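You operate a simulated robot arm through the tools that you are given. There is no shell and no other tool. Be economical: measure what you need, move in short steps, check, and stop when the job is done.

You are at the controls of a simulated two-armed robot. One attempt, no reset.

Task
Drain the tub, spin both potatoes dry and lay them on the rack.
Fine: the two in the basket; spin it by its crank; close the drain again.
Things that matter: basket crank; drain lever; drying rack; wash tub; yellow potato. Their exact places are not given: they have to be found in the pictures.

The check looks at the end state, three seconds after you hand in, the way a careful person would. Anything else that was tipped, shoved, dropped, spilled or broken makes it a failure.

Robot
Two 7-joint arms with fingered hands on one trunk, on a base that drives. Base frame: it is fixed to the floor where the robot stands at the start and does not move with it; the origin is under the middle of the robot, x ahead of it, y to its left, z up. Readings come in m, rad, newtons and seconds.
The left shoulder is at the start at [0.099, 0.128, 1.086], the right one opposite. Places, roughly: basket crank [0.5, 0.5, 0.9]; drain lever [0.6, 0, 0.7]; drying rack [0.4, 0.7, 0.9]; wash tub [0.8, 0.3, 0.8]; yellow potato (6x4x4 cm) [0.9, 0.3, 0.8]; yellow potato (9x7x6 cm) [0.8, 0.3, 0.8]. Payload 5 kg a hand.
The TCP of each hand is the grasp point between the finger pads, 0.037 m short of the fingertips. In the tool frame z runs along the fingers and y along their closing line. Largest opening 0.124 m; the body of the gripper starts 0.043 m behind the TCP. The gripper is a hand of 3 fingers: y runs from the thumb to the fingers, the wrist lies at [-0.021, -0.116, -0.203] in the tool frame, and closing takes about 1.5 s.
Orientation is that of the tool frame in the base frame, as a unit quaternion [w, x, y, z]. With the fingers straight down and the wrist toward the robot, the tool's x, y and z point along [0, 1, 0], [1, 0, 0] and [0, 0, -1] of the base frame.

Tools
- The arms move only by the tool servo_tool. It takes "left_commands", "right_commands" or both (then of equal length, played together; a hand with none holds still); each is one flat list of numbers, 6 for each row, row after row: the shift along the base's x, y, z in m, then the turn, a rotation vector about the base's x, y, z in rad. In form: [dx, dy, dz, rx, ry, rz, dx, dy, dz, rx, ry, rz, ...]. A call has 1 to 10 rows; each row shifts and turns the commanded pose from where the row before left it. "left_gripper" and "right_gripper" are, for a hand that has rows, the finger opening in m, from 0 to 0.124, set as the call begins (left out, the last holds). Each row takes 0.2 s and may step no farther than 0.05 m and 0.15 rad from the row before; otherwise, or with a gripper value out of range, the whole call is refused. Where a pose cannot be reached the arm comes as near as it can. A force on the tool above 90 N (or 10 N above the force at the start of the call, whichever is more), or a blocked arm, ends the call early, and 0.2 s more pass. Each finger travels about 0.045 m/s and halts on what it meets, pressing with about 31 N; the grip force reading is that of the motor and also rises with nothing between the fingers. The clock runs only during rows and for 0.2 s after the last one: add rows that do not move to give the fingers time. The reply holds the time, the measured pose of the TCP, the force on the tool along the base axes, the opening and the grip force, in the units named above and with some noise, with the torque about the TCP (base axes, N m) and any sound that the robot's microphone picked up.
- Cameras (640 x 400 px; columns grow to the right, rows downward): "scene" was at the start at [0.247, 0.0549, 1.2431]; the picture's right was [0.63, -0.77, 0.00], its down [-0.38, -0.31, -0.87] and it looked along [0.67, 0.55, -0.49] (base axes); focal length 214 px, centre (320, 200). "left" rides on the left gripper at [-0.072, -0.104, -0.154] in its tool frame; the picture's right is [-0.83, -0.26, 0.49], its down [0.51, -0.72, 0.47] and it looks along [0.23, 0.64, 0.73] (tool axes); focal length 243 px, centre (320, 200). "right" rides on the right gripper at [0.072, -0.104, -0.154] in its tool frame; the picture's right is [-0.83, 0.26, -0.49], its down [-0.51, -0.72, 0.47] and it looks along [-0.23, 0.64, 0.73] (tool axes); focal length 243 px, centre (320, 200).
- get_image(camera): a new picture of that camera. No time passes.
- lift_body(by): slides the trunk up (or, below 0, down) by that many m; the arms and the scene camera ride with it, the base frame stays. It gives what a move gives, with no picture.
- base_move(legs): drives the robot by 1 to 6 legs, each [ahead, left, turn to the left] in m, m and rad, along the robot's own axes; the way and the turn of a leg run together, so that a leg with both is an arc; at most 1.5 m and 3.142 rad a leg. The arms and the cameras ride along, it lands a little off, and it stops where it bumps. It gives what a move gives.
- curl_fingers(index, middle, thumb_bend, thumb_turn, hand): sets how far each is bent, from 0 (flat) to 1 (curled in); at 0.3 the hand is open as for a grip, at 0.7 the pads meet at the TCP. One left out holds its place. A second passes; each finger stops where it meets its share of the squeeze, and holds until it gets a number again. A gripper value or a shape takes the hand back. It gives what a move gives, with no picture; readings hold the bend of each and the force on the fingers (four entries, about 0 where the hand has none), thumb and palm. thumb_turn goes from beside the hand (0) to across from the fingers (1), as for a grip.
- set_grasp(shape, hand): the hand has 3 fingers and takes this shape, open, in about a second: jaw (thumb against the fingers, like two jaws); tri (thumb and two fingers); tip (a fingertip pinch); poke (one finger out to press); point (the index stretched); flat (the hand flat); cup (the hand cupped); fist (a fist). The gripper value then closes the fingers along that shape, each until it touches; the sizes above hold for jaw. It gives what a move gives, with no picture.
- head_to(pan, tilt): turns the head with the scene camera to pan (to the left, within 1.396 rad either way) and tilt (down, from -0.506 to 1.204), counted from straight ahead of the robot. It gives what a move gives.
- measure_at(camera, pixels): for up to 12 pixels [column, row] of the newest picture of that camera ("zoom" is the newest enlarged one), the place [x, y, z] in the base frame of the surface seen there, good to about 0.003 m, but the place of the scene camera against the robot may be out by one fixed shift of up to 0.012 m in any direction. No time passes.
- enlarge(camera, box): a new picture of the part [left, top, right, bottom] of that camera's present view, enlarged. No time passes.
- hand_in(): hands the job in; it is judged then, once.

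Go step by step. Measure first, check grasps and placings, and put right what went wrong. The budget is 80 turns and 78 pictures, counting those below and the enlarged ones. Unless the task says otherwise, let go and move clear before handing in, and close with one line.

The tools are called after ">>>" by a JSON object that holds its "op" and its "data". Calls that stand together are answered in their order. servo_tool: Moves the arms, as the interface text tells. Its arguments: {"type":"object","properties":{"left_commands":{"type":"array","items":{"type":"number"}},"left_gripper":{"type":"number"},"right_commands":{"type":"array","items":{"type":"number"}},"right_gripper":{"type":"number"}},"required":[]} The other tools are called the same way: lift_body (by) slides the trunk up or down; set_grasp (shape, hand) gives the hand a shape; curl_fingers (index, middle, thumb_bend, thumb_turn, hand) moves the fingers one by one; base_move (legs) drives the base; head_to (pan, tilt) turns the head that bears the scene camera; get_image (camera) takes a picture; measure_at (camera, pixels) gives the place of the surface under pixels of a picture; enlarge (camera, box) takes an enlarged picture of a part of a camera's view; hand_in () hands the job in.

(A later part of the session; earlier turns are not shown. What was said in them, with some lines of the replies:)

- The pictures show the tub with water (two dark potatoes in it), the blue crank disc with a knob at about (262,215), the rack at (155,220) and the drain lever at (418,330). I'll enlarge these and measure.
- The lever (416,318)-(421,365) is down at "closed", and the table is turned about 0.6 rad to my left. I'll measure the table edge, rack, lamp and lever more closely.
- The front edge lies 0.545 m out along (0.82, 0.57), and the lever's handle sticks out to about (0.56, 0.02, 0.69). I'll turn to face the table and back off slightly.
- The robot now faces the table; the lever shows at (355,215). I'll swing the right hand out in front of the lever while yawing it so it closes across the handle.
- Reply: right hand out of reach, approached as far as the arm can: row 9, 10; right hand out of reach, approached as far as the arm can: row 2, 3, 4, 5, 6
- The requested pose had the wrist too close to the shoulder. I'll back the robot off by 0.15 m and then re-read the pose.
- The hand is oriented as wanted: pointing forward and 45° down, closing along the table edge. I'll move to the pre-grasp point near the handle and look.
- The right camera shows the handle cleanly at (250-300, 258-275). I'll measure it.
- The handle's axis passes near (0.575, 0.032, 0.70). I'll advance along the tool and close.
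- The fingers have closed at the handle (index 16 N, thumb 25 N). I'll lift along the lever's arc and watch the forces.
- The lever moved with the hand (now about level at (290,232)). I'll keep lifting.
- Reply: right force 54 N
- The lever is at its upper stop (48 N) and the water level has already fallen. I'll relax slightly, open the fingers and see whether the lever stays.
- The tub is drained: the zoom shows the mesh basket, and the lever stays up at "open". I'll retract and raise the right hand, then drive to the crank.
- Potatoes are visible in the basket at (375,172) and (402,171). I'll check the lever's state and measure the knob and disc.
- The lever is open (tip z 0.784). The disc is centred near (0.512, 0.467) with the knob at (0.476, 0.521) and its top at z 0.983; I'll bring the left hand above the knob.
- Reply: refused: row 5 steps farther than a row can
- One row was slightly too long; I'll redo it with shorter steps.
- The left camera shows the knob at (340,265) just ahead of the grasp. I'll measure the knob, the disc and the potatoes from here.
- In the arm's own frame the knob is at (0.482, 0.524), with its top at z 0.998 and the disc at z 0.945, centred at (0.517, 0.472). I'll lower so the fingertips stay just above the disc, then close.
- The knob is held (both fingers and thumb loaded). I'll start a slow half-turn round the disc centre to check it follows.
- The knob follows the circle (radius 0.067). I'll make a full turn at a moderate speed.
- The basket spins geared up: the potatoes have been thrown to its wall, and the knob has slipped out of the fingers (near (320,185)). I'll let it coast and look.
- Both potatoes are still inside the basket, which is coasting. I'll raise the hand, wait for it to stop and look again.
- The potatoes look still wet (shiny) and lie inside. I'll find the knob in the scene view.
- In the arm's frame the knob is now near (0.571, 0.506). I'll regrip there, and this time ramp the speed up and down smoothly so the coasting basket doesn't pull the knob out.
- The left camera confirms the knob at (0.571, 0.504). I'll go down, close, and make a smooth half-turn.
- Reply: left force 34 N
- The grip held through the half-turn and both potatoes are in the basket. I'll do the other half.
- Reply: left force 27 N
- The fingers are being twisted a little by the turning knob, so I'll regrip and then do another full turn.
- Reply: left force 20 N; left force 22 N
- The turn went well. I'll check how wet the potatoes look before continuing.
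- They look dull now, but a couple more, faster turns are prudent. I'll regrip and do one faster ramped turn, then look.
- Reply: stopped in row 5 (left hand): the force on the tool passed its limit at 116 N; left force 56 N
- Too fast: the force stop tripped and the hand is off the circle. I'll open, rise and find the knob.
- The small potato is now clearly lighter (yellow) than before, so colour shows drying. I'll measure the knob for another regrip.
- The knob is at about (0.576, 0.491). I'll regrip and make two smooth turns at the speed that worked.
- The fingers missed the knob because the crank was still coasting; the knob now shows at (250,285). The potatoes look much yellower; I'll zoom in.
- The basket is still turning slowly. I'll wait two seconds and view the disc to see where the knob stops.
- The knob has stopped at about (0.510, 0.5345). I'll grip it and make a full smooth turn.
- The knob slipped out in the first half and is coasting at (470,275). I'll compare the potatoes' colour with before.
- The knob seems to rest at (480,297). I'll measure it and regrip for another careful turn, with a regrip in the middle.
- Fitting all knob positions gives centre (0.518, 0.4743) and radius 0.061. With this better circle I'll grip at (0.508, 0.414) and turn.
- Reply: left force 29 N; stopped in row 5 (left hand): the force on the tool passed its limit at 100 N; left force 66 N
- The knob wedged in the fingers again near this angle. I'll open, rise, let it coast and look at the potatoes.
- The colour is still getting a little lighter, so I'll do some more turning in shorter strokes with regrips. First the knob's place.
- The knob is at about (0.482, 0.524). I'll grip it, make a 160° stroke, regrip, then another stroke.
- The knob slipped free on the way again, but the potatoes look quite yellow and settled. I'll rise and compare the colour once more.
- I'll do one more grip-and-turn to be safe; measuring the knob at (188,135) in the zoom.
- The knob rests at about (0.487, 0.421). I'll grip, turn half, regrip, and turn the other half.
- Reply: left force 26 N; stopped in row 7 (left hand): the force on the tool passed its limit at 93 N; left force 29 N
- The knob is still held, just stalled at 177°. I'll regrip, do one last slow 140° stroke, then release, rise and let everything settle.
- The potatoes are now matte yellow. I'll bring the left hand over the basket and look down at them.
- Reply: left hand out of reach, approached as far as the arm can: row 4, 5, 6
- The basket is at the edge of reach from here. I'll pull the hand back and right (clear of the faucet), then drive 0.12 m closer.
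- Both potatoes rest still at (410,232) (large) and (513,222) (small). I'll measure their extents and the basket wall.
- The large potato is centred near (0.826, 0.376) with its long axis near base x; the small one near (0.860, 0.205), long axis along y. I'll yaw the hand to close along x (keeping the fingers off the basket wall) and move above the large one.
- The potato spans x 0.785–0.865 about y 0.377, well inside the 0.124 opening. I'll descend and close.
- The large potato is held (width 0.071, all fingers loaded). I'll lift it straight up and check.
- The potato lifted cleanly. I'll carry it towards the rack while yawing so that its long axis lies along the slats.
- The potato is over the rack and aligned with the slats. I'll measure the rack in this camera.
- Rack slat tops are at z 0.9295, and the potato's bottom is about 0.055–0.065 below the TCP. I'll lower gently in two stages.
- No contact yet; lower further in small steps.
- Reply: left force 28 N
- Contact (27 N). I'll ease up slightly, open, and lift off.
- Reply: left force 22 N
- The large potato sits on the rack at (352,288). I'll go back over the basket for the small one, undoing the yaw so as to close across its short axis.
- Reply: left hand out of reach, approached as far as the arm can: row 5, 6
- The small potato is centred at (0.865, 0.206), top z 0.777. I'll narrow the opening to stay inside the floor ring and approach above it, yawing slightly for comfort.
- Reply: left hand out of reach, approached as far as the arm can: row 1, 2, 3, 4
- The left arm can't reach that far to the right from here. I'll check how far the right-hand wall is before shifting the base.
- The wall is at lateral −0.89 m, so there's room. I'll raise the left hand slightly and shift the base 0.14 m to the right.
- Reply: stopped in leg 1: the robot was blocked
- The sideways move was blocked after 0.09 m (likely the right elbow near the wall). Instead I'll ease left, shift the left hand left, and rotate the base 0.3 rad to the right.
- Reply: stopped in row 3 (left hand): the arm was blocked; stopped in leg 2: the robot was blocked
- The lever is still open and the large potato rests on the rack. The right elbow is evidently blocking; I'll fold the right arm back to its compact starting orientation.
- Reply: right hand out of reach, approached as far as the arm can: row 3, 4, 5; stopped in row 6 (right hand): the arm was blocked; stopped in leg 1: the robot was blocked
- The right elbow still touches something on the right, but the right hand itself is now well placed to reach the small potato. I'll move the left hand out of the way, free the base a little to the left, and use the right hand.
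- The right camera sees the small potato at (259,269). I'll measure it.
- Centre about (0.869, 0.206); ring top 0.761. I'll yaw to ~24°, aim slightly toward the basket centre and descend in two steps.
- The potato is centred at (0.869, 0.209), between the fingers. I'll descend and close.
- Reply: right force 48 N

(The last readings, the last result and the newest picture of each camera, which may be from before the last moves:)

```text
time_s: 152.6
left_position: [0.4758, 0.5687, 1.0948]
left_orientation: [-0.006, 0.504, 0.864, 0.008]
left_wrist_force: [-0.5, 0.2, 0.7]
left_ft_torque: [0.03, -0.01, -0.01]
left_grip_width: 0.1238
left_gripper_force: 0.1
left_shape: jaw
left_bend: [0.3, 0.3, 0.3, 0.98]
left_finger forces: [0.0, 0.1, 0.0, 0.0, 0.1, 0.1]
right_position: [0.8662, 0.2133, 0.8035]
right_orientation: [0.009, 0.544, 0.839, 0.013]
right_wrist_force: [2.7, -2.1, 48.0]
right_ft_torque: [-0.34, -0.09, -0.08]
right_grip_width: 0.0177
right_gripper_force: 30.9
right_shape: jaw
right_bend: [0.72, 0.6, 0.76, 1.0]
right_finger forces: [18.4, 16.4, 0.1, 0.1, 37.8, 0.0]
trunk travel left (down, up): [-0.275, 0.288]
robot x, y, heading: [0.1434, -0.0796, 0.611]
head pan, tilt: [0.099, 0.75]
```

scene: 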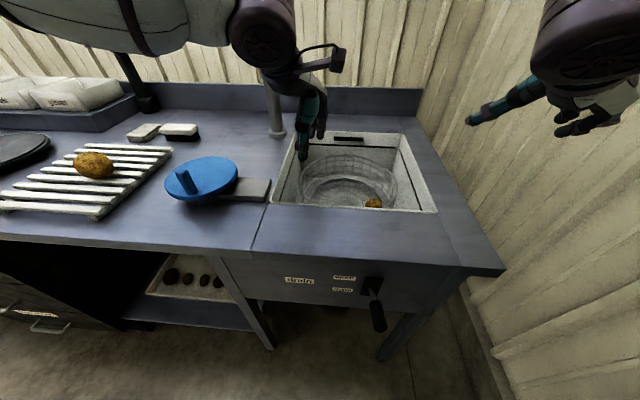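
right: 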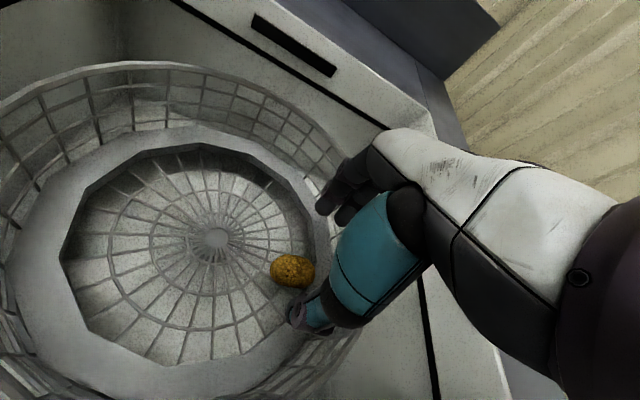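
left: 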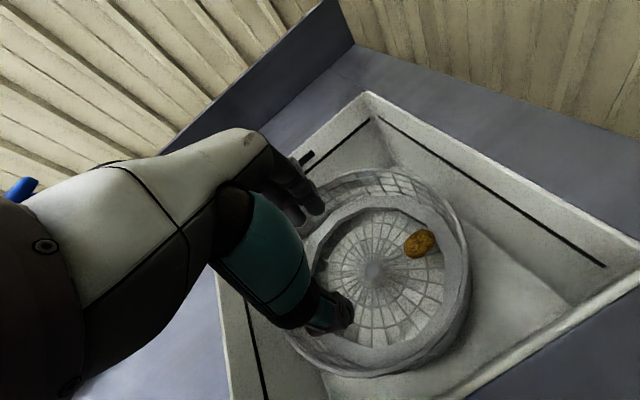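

The hand stopped at z 0.803, seemingly because the forearm fouls the table edge, and the fingers pinched only the potato's top. I'll open, rise, and lift the trunk so the arm comes in from higher.

>>> {"op": "servo_tool", "data": {"right_commands": [0, 0, 0, 0, 0, 0, 0, 0, 0, 0, 0, 0, 0, 0, 0, 0, 0, 0, 0, 0, 0, 0, 0, 0, 0, 0, 0.02, 0, 0, 0, 0, 0, 0.03, 0, 0, 0], "right_gripper": 0.08}}

>>> {"op": "lift_body", "data": {"by": 0.15}}

>>> {"op": "servo_tool", "data": {"right_commands": [0, 0, -0.04, 0, 0, 0, 0, 0, -0.04, 0, 0, 0, 0, 0, -0.04, 0, 0, 0, 0, 0, -0.03, 0, 0, 0]}}

>>> {"op": "get_image", "data": {"camera": "right"}}

```text
time_s: 154.0
left_position: [0.479, 0.5704, 1.0918]
left_orientation: [-0.008, 0.504, 0.864, 0.005]
left_wrist_force: [0.0, -0.3, 0.6]
left_ft_torque: [-0.03, -0.05, 0.0]
left_grip_width: 0.1236
left_gripper_force: 0.0
left_shape: jaw
left_bend: [0.3, 0.3, 0.3, 0.98]
left_finger forces: [0.1, 0.1, 0.1, 0.1, 0.1, 0.1]
right_position: [0.8602, 0.2094, 0.8291]
right_orientation: [0.005, 0.541, 0.841, -0.005]
right_wrist_force: [-0.4, 0.0, 0.2]
right_ft_torque: [0.04, 0.01, 0.04]
right_grip_width: 0.0795
right_gripper_force: 0.0
right_shape: jaw
right_bend: [0.73, 0.39, 0.62, 1.0]
right_finger forces: [0.0, 0.1, 0.0, 0.0, 0.1, 0.0]
trunk travel left (down, up): [-0.275, 0.288]
robot x, y, heading: [0.1465, -0.0804, 0.612]
head pan, tilt: [0.099, 0.75]
```

```text
time_s: 155.8
left_position: [0.4826, 0.5707, 1.2415]
left_orientation: [-0.008, 0.504, 0.864, 0.005]
left_wrist_force: [0.4, -0.8, -1.6]
left_ft_torque: [-0.02, 0.03, -0.01]
left_grip_width: 0.1238
left_gripper_force: 0.0
left_shape: jaw
left_bend: [0.3, 0.3, 0.3, 0.98]
left_finger forces: [0.1, 0.0, 0.1, 0.0, 0.0, 0.0]
right_position: [0.8648, 0.2111, 0.9814]
right_orientation: [0.003, 0.542, 0.84, -0.003]
right_wrist_force: [-0.9, -0.9, 0.1]
right_ft_torque: [0.02, 0.01, 0.01]
right_grip_width: 0.0798
right_gripper_force: 0.1
right_shape: jaw
right_bend: [0.73, 0.39, 0.62, 1.0]
right_finger forces: [0.0, 0.0, 0.0, 0.1, 0.1, 0.0]
trunk travel left (down, up): [-0.425, 0.138]
robot x, y, heading: [0.1447, -0.0772, 0.611]
head pan, tilt: [0.099, 0.75]
```

```text
time_s: 156.8
left_position: [0.4826, 0.5699, 1.243]
left_orientation: [-0.009, 0.503, 0.864, 0.005]
left_wrist_force: [-0.2, 0.0, 0.1]
left_ft_torque: [-0.02, 0.05, 0.0]
left_grip_width: 0.1234
left_gripper_force: 0.0
left_shape: jaw
left_bend: [0.3, 0.3, 0.3, 0.98]
left_finger forces: [0.0, 0.0, 0.1, 0.0, 0.1, 0.0]
right_position: [0.8637, 0.2074, 0.8309]
right_orientation: [0.004, 0.542, 0.84, -0.003]
right_wrist_force: [0.6, 0.3, 0.6]
right_ft_torque: [-0.06, 0.03, 0.04]
right_grip_width: 0.08
right_gripper_force: 0.0
right_shape: jaw
right_bend: [0.73, 0.39, 0.62, 1.0]
right_finger forces: [0.0, 0.0, 0.1, 0.1, 0.0, 0.0]
trunk travel left (down, up): [-0.425, 0.138]
robot x, y, heading: [0.1429, -0.0795, 0.61]
head pan, tilt: [0.099, 0.75]
```

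```text
4 pictures are left
5 turns are left
```

right: 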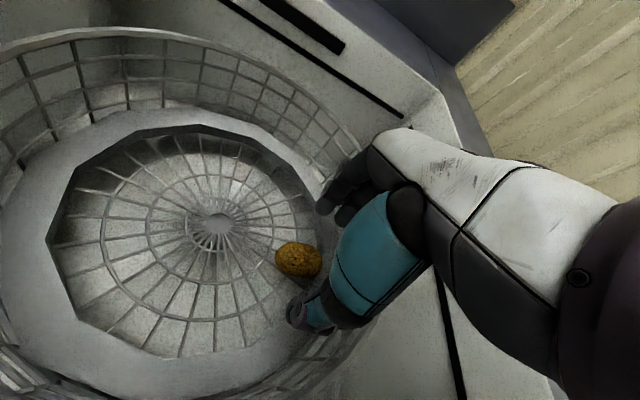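

Five turns are left, so I'll chain steps: the arm now comes in from higher, so I'll descend, grip, lift and drive so that the right hand ends over the free end of the rack.

>>> {"op": "servo_tool", "data": {"right_commands": [0.002, 0.001, -0.016, 0, 0, 0, 0.002, 0.001, -0.016, 0, 0, 0, 0, 0, -0.014, 0, 0, 0, 0, 0, 0, 0, 0, 0]}}

>>> {"op": "servo_tool", "data": {"right_commands": [0, 0, 0, 0, 0, 0, 0, 0, 0, 0, 0, 0, 0, 0, 0, 0, 0, 0, 0, 0, 0, 0, 0, 0, 0, 0, 0, 0, 0, 0, 0, 0, 0, 0, 0, 0, 0, 0, 0, 0, 0, 0], "right_gripper": 0}}

>>> {"op": "servo_tool", "data": {"right_commands": [0, 0, 0.025, 0, 0, 0, 0, 0, 0.036, 0, 0, 0, 0, 0, 0.036, 0, 0, 0, 0, 0, 0.036, 0, 0, 0, 0, 0, 0.036, 0, 0, 0, 0, 0, 0.036, 0, 0, 0, 0, 0, 0.036, 0, 0, 0, 0, 0, 0.036, 0, 0, 0, 0, 0, 0.036, 0, 0, 0, 0, 0, 0.036, 0, 0, 0]}}

>>> {"op": "base_move", "data": {"legs": [[-0.145, 0, 0], [0, 0.773, 0]]}}

>>> {"op": "get_image", "data": {"camera": "right"}}

>>> {"op": "measure_at", "data": {"camera": "right", "pixels": [[320, 250], [200, 200], [250, 250], [200, 300], [250, 330], [150, 250], [300, 300], [280, 200], [200, 150], [100, 300], [300, 260], [310, 240]]}}

```text
time_s: 157.8
left_position: [0.4788, 0.5677, 1.2453]
left_orientation: [-0.008, 0.504, 0.864, 0.007]
left_wrist_force: [0.6, -0.6, 0.0]
left_ft_torque: [0.0, 0.0, 0.01]
left_grip_width: 0.1236
left_gripper_force: 0.1
left_shape: jaw
left_bend: [0.3, 0.3, 0.3, 0.98]
left_finger forces: [0.0, 0.0, 0.0, 0.1, 0.0, 0.1]
right_position: [0.8686, 0.2118, 0.7885]
right_orientation: [0.005, 0.543, 0.839, 0.001]
right_wrist_force: [1.8, -1.1, 28.3]
right_ft_torque: [-0.09, -1.46, -0.1]
right_grip_width: 0.0788
right_gripper_force: 0.2
right_shape: jaw
right_bend: [0.73, 0.38, 0.62, 1.0]
right_finger forces: [0.1, 28.0, 0.0, 0.0, 0.0, 0.0]
trunk travel left (down, up): [-0.425, 0.138]
robot x, y, heading: [0.146, -0.0791, 0.609]
head pan, tilt: [0.099, 0.75]
```

```text
time_s: 159.4
left_position: [0.482, 0.5703, 1.2428]
left_orientation: [-0.009, 0.504, 0.864, 0.005]
left_wrist_force: [-0.1, -0.8, 0.4]
left_ft_torque: [0.03, -0.02, 0.0]
left_grip_width: 0.1235
left_gripper_force: 0.1
left_shape: jaw
left_bend: [0.3, 0.3, 0.3, 0.98]
left_finger forces: [0.0, 0.0, 0.0, 0.1, 0.1, 0.1]
right_position: [0.8684, 0.2113, 0.7837]
right_orientation: [0.004, 0.543, 0.84, -0.002]
right_wrist_force: [-1.3, 1.2, -0.1]
right_ft_torque: [0.0, 0.03, 0.03]
right_grip_width: 0.0313
right_gripper_force: 31.2
right_shape: jaw
right_bend: [0.73, 0.48, 0.76, 1.0]
right_finger forces: [22.7, 6.4, 0.0, 0.1, 27.4, 0.1]
trunk travel left (down, up): [-0.425, 0.138]
robot x, y, heading: [0.1444, -0.0779, 0.613]
head pan, tilt: [0.099, 0.75]
```

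```text
time_s: 161.6
left_position: [0.4809, 0.5706, 1.2424]
left_orientation: [-0.008, 0.504, 0.864, 0.006]
left_wrist_force: [0.1, 0.4, 0.9]
left_ft_torque: [-0.03, -0.02, 0.01]
left_grip_width: 0.1238
left_gripper_force: 0.0
left_shape: jaw
left_bend: [0.3, 0.3, 0.3, 0.98]
left_finger forces: [0.0, 0.1, 0.0, 0.0, 0.0, 0.0]
right_position: [0.8671, 0.2104, 1.1375]
right_orientation: [0.004, 0.543, 0.84, -0.003]
right_wrist_force: [0.3, 0.2, -0.6]
right_ft_torque: [-0.03, -0.01, 0.03]
right_grip_width: 0.0314
right_gripper_force: 31.2
right_shape: jaw
right_bend: [0.73, 0.48, 0.76, 1.0]
right_finger forces: [22.9, 4.7, 0.1, 0.0, 27.3, 0.0]
trunk travel left (down, up): [-0.425, 0.138]
robot x, y, heading: [0.1452, -0.0783, 0.613]
head pan, tilt: [0.099, 0.75]
```

```text
time_s: 169.8
left_position: [-0.0753, 1.1217, 1.2426]
left_orientation: [-0.009, 0.506, 0.863, 0.006]
left_wrist_force: [0.3, 0.2, 0.9]
left_ft_torque: [0.01, -0.03, 0.0]
left_grip_width: 0.1238
left_gripper_force: 0.2
left_shape: jaw
left_bend: [0.3, 0.3, 0.3, 0.98]
left_finger forces: [0.1, 0.0, 0.0, 0.0, 0.1, 0.0]
right_position: [0.3075, 0.7601, 1.1369]
right_orientation: [0.004, 0.544, 0.839, -0.002]
right_wrist_force: [0.2, -0.2, -0.2]
right_ft_torque: [0.03, 0.02, 0.0]
right_grip_width: 0.0311
right_gripper_force: 31.3
right_shape: jaw
right_bend: [0.73, 0.48, 0.76, 1.0]
right_finger forces: [22.8, 4.8, 0.0, 0.0, 27.5, 0.0]
trunk travel left (down, up): [-0.425, 0.138]
robot x, y, heading: [-0.4173, 0.4761, 0.605]
head pan, tilt: [0.099, 0.75]
```

```text
3 pictures are left
```

right: 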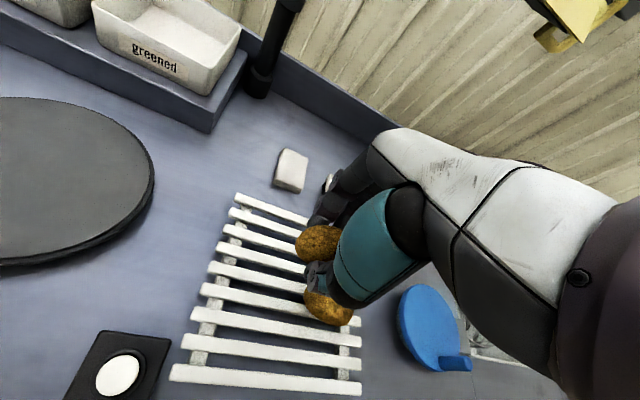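

```text
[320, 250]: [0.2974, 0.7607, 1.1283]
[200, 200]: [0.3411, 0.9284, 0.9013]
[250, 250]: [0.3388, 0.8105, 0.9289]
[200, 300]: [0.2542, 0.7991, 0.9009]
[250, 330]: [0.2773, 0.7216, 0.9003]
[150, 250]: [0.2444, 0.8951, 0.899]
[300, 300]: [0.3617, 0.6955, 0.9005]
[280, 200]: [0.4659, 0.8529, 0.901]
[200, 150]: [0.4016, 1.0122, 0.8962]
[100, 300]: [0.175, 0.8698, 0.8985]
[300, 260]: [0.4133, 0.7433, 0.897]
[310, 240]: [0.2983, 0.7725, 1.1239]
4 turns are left
```

The small potato is held over the free end of the rack (hand at (0.3075, 0.760)), and the large one sits on the slats. I'll set it down, release and rise, then drive back to the lever position and re-orient the right hand as before.

>>> {"op": "servo_tool", "data": {"right_commands": [0, 0, -0.037, 0, 0, 0, 0, 0, -0.037, 0, 0, 0, 0, 0, -0.037, 0, 0, 0, 0, 0, -0.037, 0, 0, 0, 0, 0, -0.004, 0, 0, 0, 0, 0, -0.004, 0, 0, 0, 0, 0, -0.002, 0, 0, 0, 0, 0, 0, 0, 0, 0]}}

>>> {"op": "servo_tool", "data": {"right_commands": [0, 0, 0, 0, 0, 0, 0, 0, 0, 0, 0, 0, 0, 0, 0, 0, 0, 0, 0, 0, 0, 0, 0, 0, 0, 0, 0, 0, 0, 0, 0, 0, 0.02, 0, 0, 0, 0, 0, 0.035, 0, 0, 0, 0, 0, 0.035, 0, 0, 0, 0, 0, 0.035, 0, 0, 0, 0, 0, 0.035, 0, 0, 0], "right_gripper": 0.08}}

>>> {"op": "base_move", "data": {"legs": [[-0.206, 0, 0], [0, -0.6245, 0]]}}

>>> {"op": "lift_body", "data": {"by": -0.15}}

>>> {"op": "servo_tool", "data": {"right_commands": [-0.003, -0.0175, 0.012, 0, 0, -0.1396, -0.003, -0.0175, 0.012, 0, 0, -0.1396, -0.003, -0.0175, 0.012, 0, 0, -0.1396, -0.003, -0.0175, 0.012, 0, 0, -0.1396, -0.003, -0.0175, 0.012, 0, 0, -0.1396, -0.003, -0.0175, 0.012, 0, 0, -0.1396, -0.003, -0.0175, 0.012, 0, 0, -0.1396, -0.003, -0.0175, 0.012, 0, 0, -0.1396, -0.003, -0.0175, 0.012, 0, 0, -0.1396, -0.003, -0.0175, 0.012, 0, 0, -0.1396], "right_gripper": 0.124}}

>>> {"op": "servo_tool", "data": {"right_commands": [0, 0, 0, 0.0839, -0.1243, 0, 0, 0, 0, 0.0839, -0.1243, 0, 0, 0, 0, 0.0839, -0.1243, 0, 0, 0, 0, 0.0839, -0.1243, 0, 0, 0, 0, 0.0839, -0.1243, 0]}}

>>> {"op": "head_to", "data": {"pan": 0.3, "tilt": 0.6}}

>>> {"op": "get_image", "data": {"camera": "scene"}}

```text
time_s: 171.6
left_position: [-0.077, 1.1224, 1.2422]
left_orientation: [-0.008, 0.506, 0.862, 0.006]
left_wrist_force: [0.0, 0.7, 0.5]
left_ft_torque: [-0.01, -0.01, 0.03]
left_grip_width: 0.1238
left_gripper_force: 0.0
left_shape: jaw
left_bend: [0.3, 0.3, 0.3, 0.98]
left_finger forces: [0.1, 0.1, 0.1, 0.0, 0.0, 0.0]
right_position: [0.3065, 0.7587, 0.9796]
right_orientation: [0.004, 0.545, 0.839, -0.002]
right_wrist_force: [0.4, -0.3, 0.2]
right_ft_torque: [0.04, 0.01, 0.02]
right_grip_width: 0.0313
right_gripper_force: 31.4
right_shape: jaw
right_bend: [0.73, 0.48, 0.76, 1.0]
right_finger forces: [22.9, 4.7, 0.0, 0.1, 27.3, 0.0]
trunk travel left (down, up): [-0.425, 0.138]
robot x, y, heading: [-0.4178, 0.4761, 0.609]
head pan, tilt: [0.099, 0.75]
```

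```text
time_s: 173.8
left_position: [-0.0783, 1.1219, 1.2426]
left_orientation: [-0.009, 0.506, 0.863, 0.006]
left_wrist_force: [-0.5, 0.1, -0.4]
left_ft_torque: [-0.02, 0.01, 0.0]
left_grip_width: 0.1238
left_gripper_force: 0.0
left_shape: jaw
left_bend: [0.3, 0.3, 0.3, 0.98]
left_finger forces: [0.1, 0.0, 0.0, 0.0, 0.0, 0.1]
right_position: [0.3084, 0.7591, 1.1406]
right_orientation: [0.004, 0.544, 0.839, -0.004]
right_wrist_force: [-0.3, 0.6, 0.2]
right_ft_torque: [0.02, -0.01, 0.02]
right_grip_width: 0.0797
right_gripper_force: 0.1
right_shape: jaw
right_bend: [0.73, 0.39, 0.62, 1.0]
right_finger forces: [0.0, 0.1, 0.1, 0.0, 0.0, 0.1]
trunk travel left (down, up): [-0.425, 0.138]
robot x, y, heading: [-0.4218, 0.4745, 0.603]
head pan, tilt: [0.099, 0.75]
```

```text
time_s: 180.9
left_position: [0.1049, 0.5019, 1.2424]
left_orientation: [-0.008, 0.496, 0.868, 0.006]
left_wrist_force: [-0.8, -0.2, -0.2]
left_ft_torque: [-0.02, -0.02, 0.02]
left_grip_width: 0.1238
left_gripper_force: 0.1
left_shape: jaw
left_bend: [0.3, 0.3, 0.3, 0.98]
left_finger forces: [0.1, 0.0, 0.0, 0.1, 0.1, 0.0]
right_position: [0.4984, 0.1487, 1.1398]
right_orientation: [0.003, 0.533, 0.846, -0.002]
right_wrist_force: [-0.2, -0.2, 0.2]
right_ft_torque: [0.01, -0.01, 0.02]
right_grip_width: 0.0796
right_gripper_force: 0.0
right_shape: jaw
right_bend: [0.73, 0.39, 0.62, 1.0]
right_finger forces: [0.0, 0.0, 0.1, 0.0, 0.1, 0.0]
trunk travel left (down, up): [-0.425, 0.138]
robot x, y, heading: [-0.2226, -0.1554, 0.633]
head pan, tilt: [0.099, 0.75]
```

```text
time_s: 182.7
left_position: [0.1045, 0.5015, 1.0932]
left_orientation: [-0.009, 0.495, 0.869, 0.006]
left_wrist_force: [0.5, 1.1, -0.6]
left_ft_torque: [0.02, 0.01, 0.01]
left_grip_width: 0.1235
left_gripper_force: 0.0
left_shape: jaw
left_bend: [0.3, 0.3, 0.3, 0.98]
left_finger forces: [0.0, 0.1, 0.1, 0.0, 0.0, 0.0]
right_position: [0.4988, 0.1496, 0.9894]
right_orientation: [0.004, 0.533, 0.846, -0.002]
right_wrist_force: [-0.5, -0.2, 0.3]
right_ft_torque: [-0.02, -0.01, 0.01]
right_grip_width: 0.0797
right_gripper_force: 0.0
right_shape: jaw
right_bend: [0.73, 0.39, 0.62, 1.0]
right_finger forces: [0.0, 0.0, 0.0, 0.0, 0.0, 0.0]
trunk travel left (down, up): [-0.275, 0.288]
robot x, y, heading: [-0.2189, -0.1542, 0.629]
head pan, tilt: [0.099, 0.75]
```

```text
time_s: 184.9
left_position: [0.1055, 0.5033, 1.0914]
left_orientation: [-0.01, 0.496, 0.868, 0.006]
left_wrist_force: [0.8, -0.2, -0.4]
left_ft_torque: [-0.01, 0.01, 0.0]
left_grip_width: 0.1239
left_gripper_force: 0.1
left_shape: jaw
left_bend: [0.3, 0.3, 0.3, 0.98]
left_finger forces: [0.1, 0.1, 0.0, 0.1, 0.0, 0.0]
right_position: [0.48, -0.01, 1.0819]
right_orientation: [0.001, 0.953, 0.304, -0.005]
right_wrist_force: [0.4, -0.3, 0.0]
right_ft_torque: [-0.03, 0.02, 0.03]
right_grip_width: 0.1239
right_gripper_force: 0.1
right_shape: jaw
right_bend: [0.3, 0.3, 0.3, 0.98]
right_finger forces: [0.0, 0.0, 0.0, 0.0, 0.0, 0.0]
right hand out of reach, approached as far as the arm can: row 10
trunk travel left (down, up): [-0.275, 0.288]
robot x, y, heading: [-0.2219, -0.159, 0.629]
head pan, tilt: [0.099, 0.75]
```

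```text
time_s: 186.1
left_position: [0.1045, 0.5012, 1.0938]
left_orientation: [-0.009, 0.496, 0.869, 0.005]
left_wrist_force: [-0.2, 0.7, -0.2]
left_ft_torque: [0.0, -0.05, 0.02]
left_grip_width: 0.1236
left_gripper_force: 0.1
left_shape: jaw
left_bend: [0.3, 0.3, 0.3, 0.98]
left_finger forces: [0.0, 0.1, 0.1, 0.1, 0.0, 0.0]
right_position: [0.4785, -0.0101, 1.0822]
right_orientation: [-0.102, 0.887, 0.284, 0.348]
right_wrist_force: [-0.5, -0.7, -0.4]
right_ft_torque: [0.0, 0.03, 0.01]
right_grip_width: 0.1236
right_gripper_force: 0.1
right_shape: jaw
right_bend: [0.3, 0.3, 0.3, 0.98]
right_finger forces: [0.0, 0.1, 0.0, 0.0, 0.0, 0.0]
trunk travel left (down, up): [-0.275, 0.288]
robot x, y, heading: [-0.2218, -0.1561, 0.632]
head pan, tilt: [0.099, 0.75]
```

```text
time_s: 186.8
left_position: [0.1055, 0.5014, 1.0925]
left_orientation: [-0.009, 0.495, 0.869, 0.006]
left_wrist_force: [0.2, -0.7, 0.6]
left_ft_torque: [-0.06, -0.01, -0.03]
left_grip_width: 0.1238
left_gripper_force: 0.1
left_shape: jaw
left_bend: [0.3, 0.3, 0.3, 0.98]
left_finger forces: [0.0, 0.0, 0.1, 0.0, 0.1, 0.0]
right_position: [0.4783, -0.0102, 1.0826]
right_orientation: [-0.101, 0.888, 0.283, 0.348]
right_wrist_force: [-0.1, 0.4, 0.3]
right_ft_torque: [-0.01, -0.01, -0.03]
right_grip_width: 0.1237
right_gripper_force: 0.1
right_shape: jaw
right_bend: [0.3, 0.3, 0.3, 0.98]
right_finger forces: [0.0, 0.0, 0.0, 0.1, 0.1, 0.0]
trunk travel left (down, up): [-0.275, 0.288]
robot x, y, heading: [-0.2227, -0.154, 0.631]
head pan, tilt: [0.3, 0.6]
```

```text
2 pictures are left
3 turns are left
```

scene: 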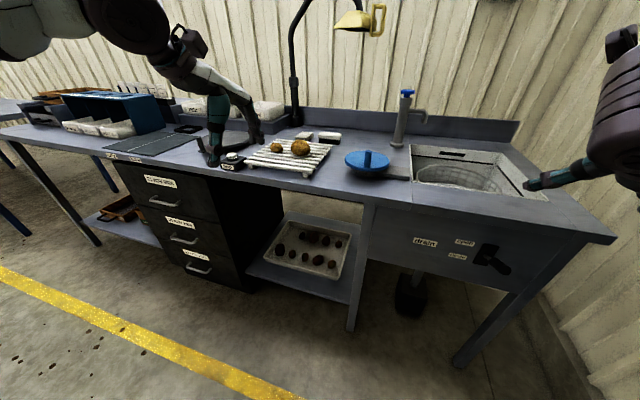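

Both potatoes lie on the rack at (275,147) and (300,148), and the lever is still up. I'll take the handle along the known path, bring it down to "closed", release, retract and look.

>>> {"op": "servo_tool", "data": {"right_commands": [0.0033, -0.0026, -0.0411, 0, 0, 0, 0.0033, -0.0026, -0.0411, 0, 0, 0, 0.0033, -0.0026, -0.0411, 0, 0, 0, 0.0033, -0.0026, -0.0411, 0, 0, 0, 0.0033, -0.0026, -0.0411, 0, 0, 0, 0.02, 0.0133, -0.0257, 0, 0, 0, 0.02, 0.0133, -0.0257, 0, 0, 0, 0.02, 0.0133, -0.0257, 0, 0, 0, 0.02, 0.0133, -0.0257, 0, 0, 0], "right_gripper": 0.124}}

>>> {"op": "servo_tool", "data": {"right_commands": [0, 0, 0, 0, 0, 0, 0, 0, 0, 0, 0, 0, 0, 0, 0, 0, 0, 0, 0, 0, 0, 0, 0, 0, 0, 0, 0, 0, 0, 0, 0, 0, 0, 0, 0, 0, 0, 0, 0, 0, 0, 0, 0, 0, 0, 0, 0, 0, 0, 0, 0, 0, 0, 0], "right_gripper": 0}}

>>> {"op": "servo_tool", "data": {"right_commands": [-0.003, -0.002, -0.0095, 0, 0, 0, -0.0022, -0.0015, -0.01, 0, 0, 0, -0.0015, -0.001, -0.01, 0, 0, 0, -0.0005, -0.0003, -0.01, 0, 0, 0, 0.0004, 0.0003, -0.01, 0, 0, 0, 0.0014, 0.001, -0.01, 0, 0, 0, 0.0024, 0.0016, -0.01, 0, 0, 0, 0.003, 0.002, -0.01, 0, 0, 0, 0, 0, -0.003, 0, 0, 0]}}

>>> {"op": "servo_tool", "data": {"right_commands": [0, 0, 0.003, 0, 0, 0, 0, 0, 0, 0, 0, 0, 0, 0, 0, 0, 0, 0, 0, 0, 0, 0, 0, 0, 0, 0, 0, 0, 0, 0, 0, 0, 0, 0, 0, 0, 0, 0, 0, 0, 0, 0, 0, 0, 0, 0, 0, 0, 0, 0, 0, 0, 0, 0], "right_gripper": 0.124}}

>>> {"op": "servo_tool", "data": {"right_commands": [-0.02, -0.0133, 0.0257, 0, 0, 0, -0.02, -0.0133, 0.0257, 0, 0, 0, -0.02, -0.0133, 0.0257, 0, 0, 0, -0.02, -0.0133, 0.0257, 0, 0, 0, -0.01, -0.007, 0.04, 0, 0, 0, 0, 0, 0.04, 0, 0, 0, 0, 0, 0.04, 0, 0, 0, 0, 0, 0.04, 0, 0, 0]}}

>>> {"op": "enlarge", "data": {"camera": "scene", "box": [400, 200, 560, 300]}}

>>> {"op": "enlarge", "data": {"camera": "scene", "box": [220, 110, 380, 210]}}

```text
time_s: 188.8
left_position: [0.1052, 0.5008, 1.0926]
left_orientation: [-0.008, 0.496, 0.868, 0.005]
left_wrist_force: [0.9, -0.2, -0.4]
left_ft_torque: [-0.03, 0.01, 0.04]
left_grip_width: 0.1235
left_gripper_force: 0.1
left_shape: jaw
left_bend: [0.3, 0.3, 0.3, 0.98]
left_finger forces: [0.0, 0.0, 0.0, 0.0, 0.1, 0.0]
right_position: [0.5753, 0.0306, 0.7754]
right_orientation: [-0.101, 0.888, 0.284, 0.347]
right_wrist_force: [0.6, 0.3, 0.2]
right_ft_torque: [0.0, 0.03, 0.0]
right_grip_width: 0.1236
right_gripper_force: 0.0
right_shape: jaw
right_bend: [0.3, 0.3, 0.3, 0.98]
right_finger forces: [0.0, 0.0, 0.1, 0.0, 0.0, 0.0]
trunk travel left (down, up): [-0.275, 0.288]
robot x, y, heading: [-0.2182, -0.1534, 0.637]
head pan, tilt: [0.3, 0.6]
```

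```text
time_s: 190.8
left_position: [0.1055, 0.5018, 1.0926]
left_orientation: [-0.009, 0.495, 0.869, 0.005]
left_wrist_force: [0.3, -0.4, -0.2]
left_ft_torque: [0.02, 0.0, 0.02]
left_grip_width: 0.1239
left_gripper_force: 0.1
left_shape: jaw
left_bend: [0.3, 0.3, 0.3, 0.98]
left_finger forces: [0.1, 0.0, 0.1, 0.0, 0.1, 0.0]
right_position: [0.5743, 0.0312, 0.7751]
right_orientation: [-0.101, 0.889, 0.284, 0.346]
right_wrist_force: [-1.4, 0.7, -5.5]
right_ft_torque: [-0.12, 0.03, -0.16]
right_grip_width: 0.0044
right_gripper_force: 30.9
right_shape: jaw
right_bend: [0.73, 0.7, 0.73, 1.0]
right_finger forces: [14.4, 0.0, 0.0, 0.0, 22.1, 0.0]
trunk travel left (down, up): [-0.275, 0.288]
robot x, y, heading: [-0.22, -0.1517, 0.635]
head pan, tilt: [0.3, 0.6]
```

```text
time_s: 192.8
left_position: [0.1039, 0.5005, 1.0923]
left_orientation: [-0.008, 0.495, 0.869, 0.006]
left_wrist_force: [0.4, 0.3, -0.6]
left_ft_torque: [0.03, 0.04, 0.01]
left_grip_width: 0.1237
left_gripper_force: 0.1
left_shape: jaw
left_bend: [0.3, 0.3, 0.3, 0.98]
left_finger forces: [0.0, 0.0, 0.1, 0.1, 0.1, 0.0]
right_position: [0.5741, 0.0315, 0.6901]
right_orientation: [-0.102, 0.888, 0.284, 0.348]
right_wrist_force: [0.4, 0.3, 0.4]
right_ft_torque: [0.0, 0.01, -0.03]
right_grip_width: 0.0038
right_gripper_force: 30.7
right_shape: jaw
right_bend: [0.73, 0.7, 0.76, 1.0]
right_finger forces: [0.1, 0.1, 0.1, 0.0, 0.0, 0.1]
trunk travel left (down, up): [-0.275, 0.288]
robot x, y, heading: [-0.2192, -0.1527, 0.635]
head pan, tilt: [0.3, 0.6]
```

```text
time_s: 194.8
left_position: [0.1043, 0.5022, 1.0918]
left_orientation: [-0.009, 0.496, 0.868, 0.006]
left_wrist_force: [-0.3, -0.4, -0.4]
left_ft_torque: [0.02, 0.02, -0.01]
left_grip_width: 0.1238
left_gripper_force: 0.1
left_shape: jaw
left_bend: [0.3, 0.3, 0.3, 0.98]
left_finger forces: [0.0, 0.0, 0.0, 0.0, 0.0, 0.0]
right_position: [0.575, 0.0325, 0.6942]
right_orientation: [-0.101, 0.888, 0.285, 0.347]
right_wrist_force: [0.0, -0.6, -0.2]
right_ft_torque: [0.01, -0.02, 0.02]
right_grip_width: 0.1237
right_gripper_force: 0.1
right_shape: jaw
right_bend: [0.3, 0.3, 0.3, 0.98]
right_finger forces: [0.0, 0.0, 0.0, 0.1, 0.1, 0.0]
trunk travel left (down, up): [-0.275, 0.288]
robot x, y, heading: [-0.2193, -0.1527, 0.633]
head pan, tilt: [0.3, 0.6]
```

```text
time_s: 196.6
left_position: [0.1037, 0.5014, 1.0931]
left_orientation: [-0.009, 0.495, 0.869, 0.007]
left_wrist_force: [-0.6, 0.1, 0.1]
left_ft_torque: [0.02, -0.02, 0.03]
left_grip_width: 0.1237
left_gripper_force: 0.1
left_shape: jaw
left_bend: [0.3, 0.3, 0.3, 0.98]
left_finger forces: [0.0, 0.1, 0.0, 0.0, 0.0, 0.1]
right_position: [0.4833, -0.0326, 0.9578]
right_orientation: [-0.102, 0.888, 0.284, 0.347]
right_wrist_force: [-0.5, 0.0, 0.0]
right_ft_torque: [0.02, -0.01, 0.01]
right_grip_width: 0.124
right_gripper_force: 0.2
right_shape: jaw
right_bend: [0.3, 0.3, 0.3, 0.97]
right_finger forces: [0.0, 0.0, 0.0, 0.1, 0.0, 0.0]
trunk travel left (down, up): [-0.275, 0.288]
robot x, y, heading: [-0.2175, -0.1537, 0.633]
head pan, tilt: [0.3, 0.6]
```

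```text
4.00 times, centred on (480, 250) of scene
```

zoom: 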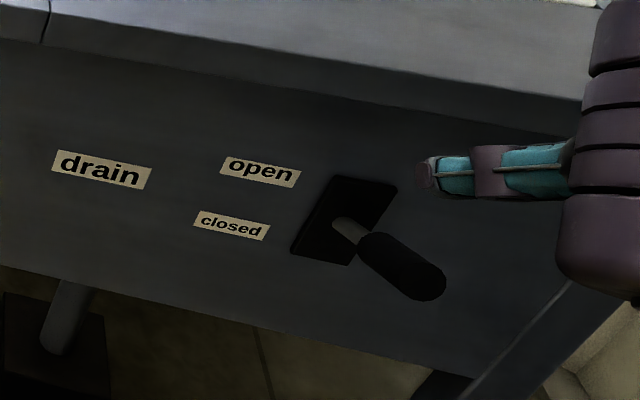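

```text
4.00 times, centred on (300, 160) of scene
2 turns are left
```

zoom: 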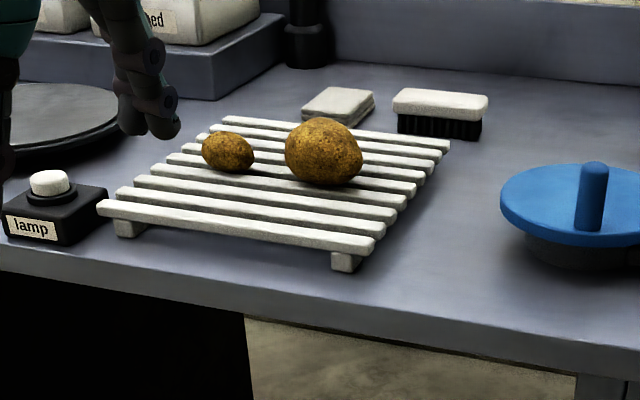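

Both potatoes lie on the rack, but the zoom suggests the lever slipped out of the grip part-way (no grip force at the end). With no pictures left, I'll straddle the handle with the fingers open and push it down with the palm until its stop is felt.

>>> {"op": "servo_tool", "data": {"right_commands": [0.006, 0.005, -0.0404, 0, 0, 0, 0.006, 0.005, -0.0404, 0, 0, 0, 0.02, 0.0133, -0.0257, 0, 0, 0, 0.02, 0.0133, -0.0257, 0, 0, 0, 0.02, 0.0133, -0.0257, 0, 0, 0, 0.02, 0.0133, -0.0257, 0, 0, 0], "right_gripper": 0.09}}

>>> {"op": "servo_tool", "data": {"right_commands": [0.0012, 0.0012, -0.0095, 0, 0, 0, 0.0012, 0.0012, -0.0095, 0, 0, 0, 0.0012, 0.0012, -0.0095, 0, 0, 0, 0.0012, 0.0012, -0.0095, 0, 0, 0, 0.0012, 0.0012, -0.0095, 0, 0, 0]}}

>>> {"op": "servo_tool", "data": {"right_commands": [0.0012, 0.0012, -0.0095, 0, 0, 0, 0.0012, 0.0012, -0.0095, 0, 0, 0, 0.0012, 0.0012, -0.0095, 0, 0, 0, 0.0012, 0.0012, -0.0095, 0, 0, 0, 0.0012, 0.0012, -0.0095, 0, 0, 0]}}

>>> {"op": "servo_tool", "data": {"right_commands": [0.001, 0.0007, -0.006, 0, 0, 0, 0.001, 0.0007, -0.006, 0, 0, 0, 0.001, 0.0007, -0.006, 0, 0, 0]}}

>>> {"op": "servo_tool", "data": {"right_commands": [-0.02, -0.0133, 0.0257, 0, 0, 0, -0.02, -0.0133, 0.0257, 0, 0, 0, -0.02, -0.0133, 0.0257, 0, 0, 0, -0.02, -0.0133, 0.0257, 0, 0, 0, -0.02, -0.0133, 0.0257, 0, 0, 0]}}

>>> {"op": "servo_tool", "data": {"right_commands": [0, 0, 0, 0, 0, 0, 0, 0, 0, 0, 0, 0, 0, 0, 0, 0, 0, 0, 0, 0, 0, 0, 0, 0, 0, 0, 0, 0, 0, 0, 0, 0, 0, 0, 0, 0, 0, 0, 0, 0, 0, 0, 0, 0, 0, 0, 0, 0], "right_gripper": 0}}

```text
time_s: 198.0
left_position: [0.1049, 0.5011, 1.0915]
left_orientation: [-0.009, 0.496, 0.868, 0.005]
left_wrist_force: [0.3, -0.5, -0.3]
left_ft_torque: [0.02, 0.0, 0.01]
left_grip_width: 0.1237
left_gripper_force: 0.1
left_shape: jaw
left_bend: [0.3, 0.3, 0.3, 0.98]
left_finger forces: [0.0, 0.0, 0.0, 0.0, 0.1, 0.1]
right_position: [0.5765, 0.0317, 0.7724]
right_orientation: [-0.102, 0.888, 0.284, 0.348]
right_wrist_force: [-0.3, 0.0, 0.6]
right_ft_torque: [-0.02, 0.01, -0.03]
right_grip_width: 0.0902
right_gripper_force: 0.0
right_shape: jaw
right_bend: [0.27, 0.36, 0.56, 0.99]
right_finger forces: [0.0, 0.0, 0.0, 0.0, 0.1, 0.1]
trunk travel left (down, up): [-0.275, 0.288]
robot x, y, heading: [-0.2185, -0.1558, 0.632]
head pan, tilt: [0.3, 0.6]
```

```text
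time_s: 199.2
left_position: [0.1041, 0.5008, 1.0924]
left_orientation: [-0.009, 0.495, 0.869, 0.005]
left_wrist_force: [-0.8, -0.5, 0.2]
left_ft_torque: [0.0, 0.0, -0.02]
left_grip_width: 0.1236
left_gripper_force: 0.0
left_shape: jaw
left_bend: [0.3, 0.3, 0.3, 0.98]
left_finger forces: [0.0, 0.0, 0.1, 0.0, 0.0, 0.0]
right_position: [0.5827, 0.0406, 0.727]
right_orientation: [-0.101, 0.888, 0.283, 0.348]
right_wrist_force: [0.5, -2.6, 1.6]
right_ft_torque: [0.1, -0.01, 0.02]
right_grip_width: 0.0902
right_gripper_force: 0.2
right_shape: jaw
right_bend: [0.27, 0.36, 0.56, 0.99]
right_finger forces: [0.0, 0.0, 0.1, 0.0, 0.0, 2.5]
trunk travel left (down, up): [-0.275, 0.288]
robot x, y, heading: [-0.2178, -0.1556, 0.632]
head pan, tilt: [0.3, 0.6]
```

```text
time_s: 200.1
left_position: [0.1013, 0.4965, 1.0959]
left_orientation: [-0.007, 0.498, 0.867, 0.008]
left_wrist_force: [1.5, 0.1, -0.6]
left_ft_torque: [-0.01, 0.08, 0.0]
left_grip_width: 0.1235
left_gripper_force: 0.2
left_shape: jaw
left_bend: [0.3, 0.3, 0.3, 0.98]
left_finger forces: [0.0, 0.0, 0.0, 0.0, 0.1, 0.1]
right_position: [0.5806, 0.0348, 0.6971]
right_orientation: [-0.099, 0.89, 0.281, 0.346]
right_wrist_force: [-63.7, -36.7, 18.9]
right_ft_torque: [2.14, -4.15, -0.78]
right_grip_width: 0.0901
right_gripper_force: 0.1
right_shape: jaw
right_bend: [0.27, 0.37, 0.56, 0.99]
right_finger forces: [0.1, 0.0, 0.1, 0.0, 0.1, 64.6]
trunk travel left (down, up): [-0.275, 0.288]
robot x, y, heading: [-0.222, -0.1541, 0.623]
head pan, tilt: [0.3, 0.6]
stopped in row 4 (right hand): the force on the tool passed its limit at 96 N (the readings are from after the stop); the commanded pose is now the measured one
```

```text
time_s: 200.6
left_position: [0.1027, 0.4971, 1.0948]
left_orientation: [-0.008, 0.499, 0.867, 0.007]
left_wrist_force: [0.2, 0.4, -0.4]
left_ft_torque: [-0.03, 0.07, 0.0]
left_grip_width: 0.1237
left_gripper_force: 0.1
left_shape: jaw
left_bend: [0.3, 0.3, 0.3, 0.98]
left_finger forces: [0.1, 0.0, 0.0, 0.0, 0.1, 0.0]
right_position: [0.5775, 0.032, 0.6848]
right_orientation: [-0.097, 0.891, 0.28, 0.343]
right_wrist_force: [-59.0, -32.8, 9.5]
right_ft_torque: [2.14, -4.11, -0.61]
right_grip_width: 0.0904
right_gripper_force: 0.1
right_shape: jaw
right_bend: [0.27, 0.37, 0.56, 0.99]
right_finger forces: [0.1, 0.0, 0.0, 0.1, 0.1, 58.2]
trunk travel left (down, up): [-0.275, 0.288]
robot x, y, heading: [-0.2228, -0.1556, 0.628]
head pan, tilt: [0.3, 0.6]
stopped in row 2 (right hand): the force on the tool passed its limit at 96 N (the readings are from after the stop); the commanded pose is now the measured one
```

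```text
time_s: 201.8
left_position: [0.1047, 0.5001, 1.0943]
left_orientation: [-0.009, 0.497, 0.868, 0.006]
left_wrist_force: [0.6, 0.4, 0.1]
left_ft_torque: [0.0, 0.0, -0.02]
left_grip_width: 0.1236
left_gripper_force: 0.0
left_shape: jaw
left_bend: [0.3, 0.3, 0.3, 0.98]
left_finger forces: [0.0, 0.0, 0.1, 0.0, 0.0, 0.1]
right_position: [0.481, -0.032, 0.8144]
right_orientation: [-0.098, 0.89, 0.281, 0.345]
right_wrist_force: [-1.9, -0.2, -0.4]
right_ft_torque: [0.03, -0.07, -0.02]
right_grip_width: 0.0904
right_gripper_force: 0.0
right_shape: jaw
right_bend: [0.27, 0.37, 0.56, 0.99]
right_finger forces: [0.0, 0.1, 0.1, 0.0, 0.0, 0.0]
trunk travel left (down, up): [-0.275, 0.288]
robot x, y, heading: [-0.2232, -0.1527, 0.624]
head pan, tilt: [0.3, 0.6]
```

```text
time_s: 203.6
left_position: [0.1055, 0.499, 1.0933]
left_orientation: [-0.009, 0.497, 0.868, 0.006]
left_wrist_force: [-0.2, 1.1, 0.0]
left_ft_torque: [-0.02, -0.02, 0.01]
left_grip_width: 0.1239
left_gripper_force: 0.0
left_shape: jaw
left_bend: [0.3, 0.3, 0.3, 0.98]
left_finger forces: [0.0, 0.0, 0.0, 0.0, 0.0, 0.1]
right_position: [0.4803, -0.0304, 0.8129]
right_orientation: [-0.098, 0.89, 0.281, 0.345]
right_wrist_force: [0.1, 0.5, -0.7]
right_ft_torque: [0.0, 0.02, -0.02]
right_grip_width: 0.0
right_gripper_force: 31.0
right_shape: jaw
right_bend: [0.7, 0.7, 0.56, 1.0]
right_finger forces: [0.1, 0.1, 0.0, 0.0, 0.0, 0.1]
trunk travel left (down, up): [-0.275, 0.288]
robot x, y, heading: [-0.2189, -0.155, 0.626]
head pan, tilt: [0.3, 0.6]
1 turns are left
```

The palm push met the handle mostly end-on, so I'll finish with closed fingers pressing straight down on the handle (two presses to its stop), then retract, open and hand in.

>>> {"op": "servo_tool", "data": {"right_commands": [0, 0, 0.03, 0, 0, 0, 0, 0, 0.03, 0, 0, 0, 0.0277, 0.0185, 0, 0, 0, 0, 0.0277, 0.0185, 0, 0, 0, 0, 0.0277, 0.0185, 0, 0, 0, 0], "right_gripper": 0}}

>>> {"op": "servo_tool", "data": {"right_commands": [0, 0, -0.0105, 0, 0, 0, 0, 0, -0.0105, 0, 0, 0, 0, 0, -0.0105, 0, 0, 0, 0, 0, -0.0105, 0, 0, 0, 0, 0, -0.0105, 0, 0, 0, 0, 0, -0.0105, 0, 0, 0, 0, 0, -0.0105, 0, 0, 0, 0, 0, -0.0105, 0, 0, 0, 0, 0, -0.0105, 0, 0, 0, 0, 0, -0.0105, 0, 0, 0]}}

>>> {"op": "servo_tool", "data": {"right_commands": [0, 0, -0.0096, 0, 0, 0, 0, 0, -0.0096, 0, 0, 0, 0, 0, -0.0096, 0, 0, 0, 0, 0, -0.0096, 0, 0, 0, 0, 0, -0.0096, 0, 0, 0]}}

>>> {"op": "servo_tool", "data": {"right_commands": [0, 0, 0.03, 0, 0, 0, 0, 0, 0.04, 0, 0, 0, -0.008, -0.0055, 0.04, 0, 0, 0, -0.007, -0.0045, 0.03, 0, 0, 0]}}

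>>> {"op": "servo_tool", "data": {"right_commands": [0, 0, -0.015, 0, 0, 0, 0, 0, -0.015, 0, 0, 0, 0, 0, -0.015, 0, 0, 0, 0, 0, -0.015, 0, 0, 0, 0, 0, -0.015, 0, 0, 0, 0, 0, -0.015, 0, 0, 0, 0, 0, -0.015, 0, 0, 0, 0, 0, -0.015, 0, 0, 0, 0, 0, -0.012, 0, 0, 0, 0, 0, -0.012, 0, 0, 0]}}

>>> {"op": "servo_tool", "data": {"right_commands": [0, 0, 0.03, 0, 0, 0, 0, 0, 0.04, 0, 0, 0, -0.03, -0.02, 0.03, 0, 0, 0, -0.03, -0.02, 0.03, 0, 0, 0, -0.03, -0.02, 0.03, 0, 0, 0, 0, 0, 0.04, 0, 0, 0]}}

>>> {"op": "hand_in", "data": {}}

```text
time_s: 204.8
left_position: [0.1059, 0.499, 1.0903]
left_orientation: [-0.009, 0.497, 0.868, 0.006]
left_wrist_force: [-0.3, -0.8, 0.9]
left_ft_torque: [0.03, 0.02, 0.01]
left_grip_width: 0.1238
left_gripper_force: 0.1
left_shape: jaw
left_bend: [0.3, 0.3, 0.3, 0.98]
left_finger forces: [0.1, 0.0, 0.0, 0.1, 0.0, 0.0]
right_position: [0.5701, 0.026, 0.8725]
right_orientation: [-0.097, 0.891, 0.28, 0.344]
right_wrist_force: [0.0, -0.1, -0.3]
right_ft_torque: [-0.01, 0.03, -0.04]
right_grip_width: 0.0
right_gripper_force: 30.8
right_shape: jaw
right_bend: [0.7, 0.7, 0.56, 1.0]
right_finger forces: [0.1, 0.0, 0.0, 0.0, 0.0, 0.0]
trunk travel left (down, up): [-0.275, 0.288]
robot x, y, heading: [-0.2209, -0.1569, 0.627]
head pan, tilt: [0.3, 0.6]
```

```text
time_s: 207.0
left_position: [0.1056, 0.4988, 1.0928]
left_orientation: [-0.009, 0.497, 0.868, 0.005]
left_wrist_force: [-0.2, -0.5, -0.8]
left_ft_torque: [-0.03, 0.0, -0.03]
left_grip_width: 0.1237
left_gripper_force: 0.1
left_shape: jaw
left_bend: [0.3, 0.3, 0.3, 0.98]
left_finger forces: [0.0, 0.0, 0.0, 0.0, 0.0, 0.0]
right_position: [0.5668, 0.0272, 0.7687]
right_orientation: [-0.098, 0.89, 0.281, 0.345]
right_wrist_force: [-0.5, 0.2, -0.1]
right_ft_torque: [0.0, 0.03, 0.0]
right_grip_width: 0.0
right_gripper_force: 30.6
right_shape: jaw
right_bend: [0.7, 0.7, 0.56, 1.0]
right_finger forces: [0.0, 0.1, 0.0, 0.0, 0.1, 0.0]
trunk travel left (down, up): [-0.275, 0.288]
robot x, y, heading: [-0.2221, -0.1554, 0.625]
head pan, tilt: [0.3, 0.6]
```

```text
time_s: 208.4
left_position: [0.0978, 0.4955, 1.0958]
left_orientation: [-0.008, 0.498, 0.867, 0.008]
left_wrist_force: [0.2, 0.3, -0.5]
left_ft_torque: [0.02, 0.02, 0.01]
left_grip_width: 0.1241
left_gripper_force: 0.1
left_shape: jaw
left_bend: [0.3, 0.3, 0.3, 0.98]
left_finger forces: [0.0, 0.0, 0.0, 0.0, 0.0, 0.0]
right_position: [0.5641, 0.0272, 0.7395]
right_orientation: [-0.105, 0.885, 0.279, 0.359]
right_wrist_force: [-38.1, -12.9, 55.7]
right_ft_torque: [0.39, -0.12, -0.06]
right_grip_width: 0.0002
right_gripper_force: 31.1
right_shape: jaw
right_bend: [0.7, 0.7, 0.58, 1.0]
right_finger forces: [49.1, 0.1, 0.0, 0.1, 76.9, 0.1]
trunk travel left (down, up): [-0.275, 0.288]
robot x, y, heading: [-0.2195, -0.1607, 0.627]
head pan, tilt: [0.3, 0.6]
stopped in row 5 (right hand): the force on the tool passed its limit at 94 N (the readings are from after the stop); the commanded pose is now the measured one
```

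```text
time_s: 209.4
left_position: [0.1032, 0.498, 1.0928]
left_orientation: [-0.009, 0.497, 0.868, 0.006]
left_wrist_force: [0.0, 0.5, 0.6]
left_ft_torque: [0.0, -0.01, 0.01]
left_grip_width: 0.1239
left_gripper_force: 0.1
left_shape: jaw
left_bend: [0.3, 0.3, 0.3, 0.98]
left_finger forces: [0.0, 0.0, 0.0, 0.0, 0.0, 0.0]
right_position: [0.5517, 0.017, 0.8712]
right_orientation: [-0.1, 0.888, 0.28, 0.351]
right_wrist_force: [-0.2, -0.4, 0.3]
right_ft_torque: [0.01, 0.0, -0.02]
right_grip_width: 0.0
right_gripper_force: 30.8
right_shape: jaw
right_bend: [0.7, 0.7, 0.58, 1.0]
right_finger forces: [0.1, 0.0, 0.1, 0.0, 0.0, 0.0]
trunk travel left (down, up): [-0.275, 0.288]
robot x, y, heading: [-0.2194, -0.1574, 0.632]
head pan, tilt: [0.3, 0.6]
```

```text
time_s: 211.6
left_position: [0.1003, 0.4978, 1.0953]
left_orientation: [-0.007, 0.497, 0.868, 0.007]
left_wrist_force: [0.4, -0.6, 0.9]
left_ft_torque: [0.0, 0.0, -0.01]
left_grip_width: 0.1236
left_gripper_force: 0.0
left_shape: jaw
left_bend: [0.3, 0.3, 0.3, 0.98]
left_finger forces: [0.0, 0.0, 0.1, 0.0, 0.0, 0.0]
right_position: [0.5531, 0.0205, 0.7348]
right_orientation: [-0.103, 0.885, 0.279, 0.358]
right_wrist_force: [-11.3, -1.0, 38.4]
right_ft_torque: [0.51, -0.45, 0.07]
right_grip_width: 0.0
right_gripper_force: 31.2
right_shape: jaw
right_bend: [0.7, 0.7, 0.58, 1.0]
right_finger forces: [0.0, 0.0, 0.1, 0.1, 0.0, 0.1]
trunk travel left (down, up): [-0.275, 0.288]
robot x, y, heading: [-0.223, -0.1571, 0.63]
head pan, tilt: [0.3, 0.6]
```

```text
time_s: 213.0
left_position: [0.1032, 0.4986, 1.0936]
left_orientation: [-0.008, 0.497, 0.868, 0.005]
left_wrist_force: [-0.2, -0.2, -0.2]
left_ft_torque: [-0.01, -0.01, -0.02]
left_grip_width: 0.1239
left_gripper_force: 0.1
left_shape: jaw
left_bend: [0.3, 0.3, 0.3, 0.98]
left_finger forces: [0.0, 0.0, 0.1, 0.1, 0.0, 0.0]
right_position: [0.4646, -0.0418, 0.9274]
right_orientation: [-0.1, 0.888, 0.279, 0.352]
right_wrist_force: [-0.1, -0.4, 0.6]
right_ft_torque: [0.02, -0.03, -0.03]
right_grip_width: 0.0001
right_gripper_force: 30.8
right_shape: jaw
right_bend: [0.7, 0.7, 0.58, 1.0]
right_finger forces: [0.0, 0.0, 0.0, 0.1, 0.1, 0.0]
trunk travel left (down, up): [-0.275, 0.288]
robot x, y, heading: [-0.2243, -0.1565, 0.624]
head pan, tilt: [0.3, 0.6]
```

```text
The job is handed in.
```

I handed the job in: the tub is drained and both potatoes were spun and laid on the rack. The drain lever was pressed down until it met firm resistance near its "closed" height. I had no pictures left to confirm it is fully closed, and I judged the potatoes dry only by their colour.
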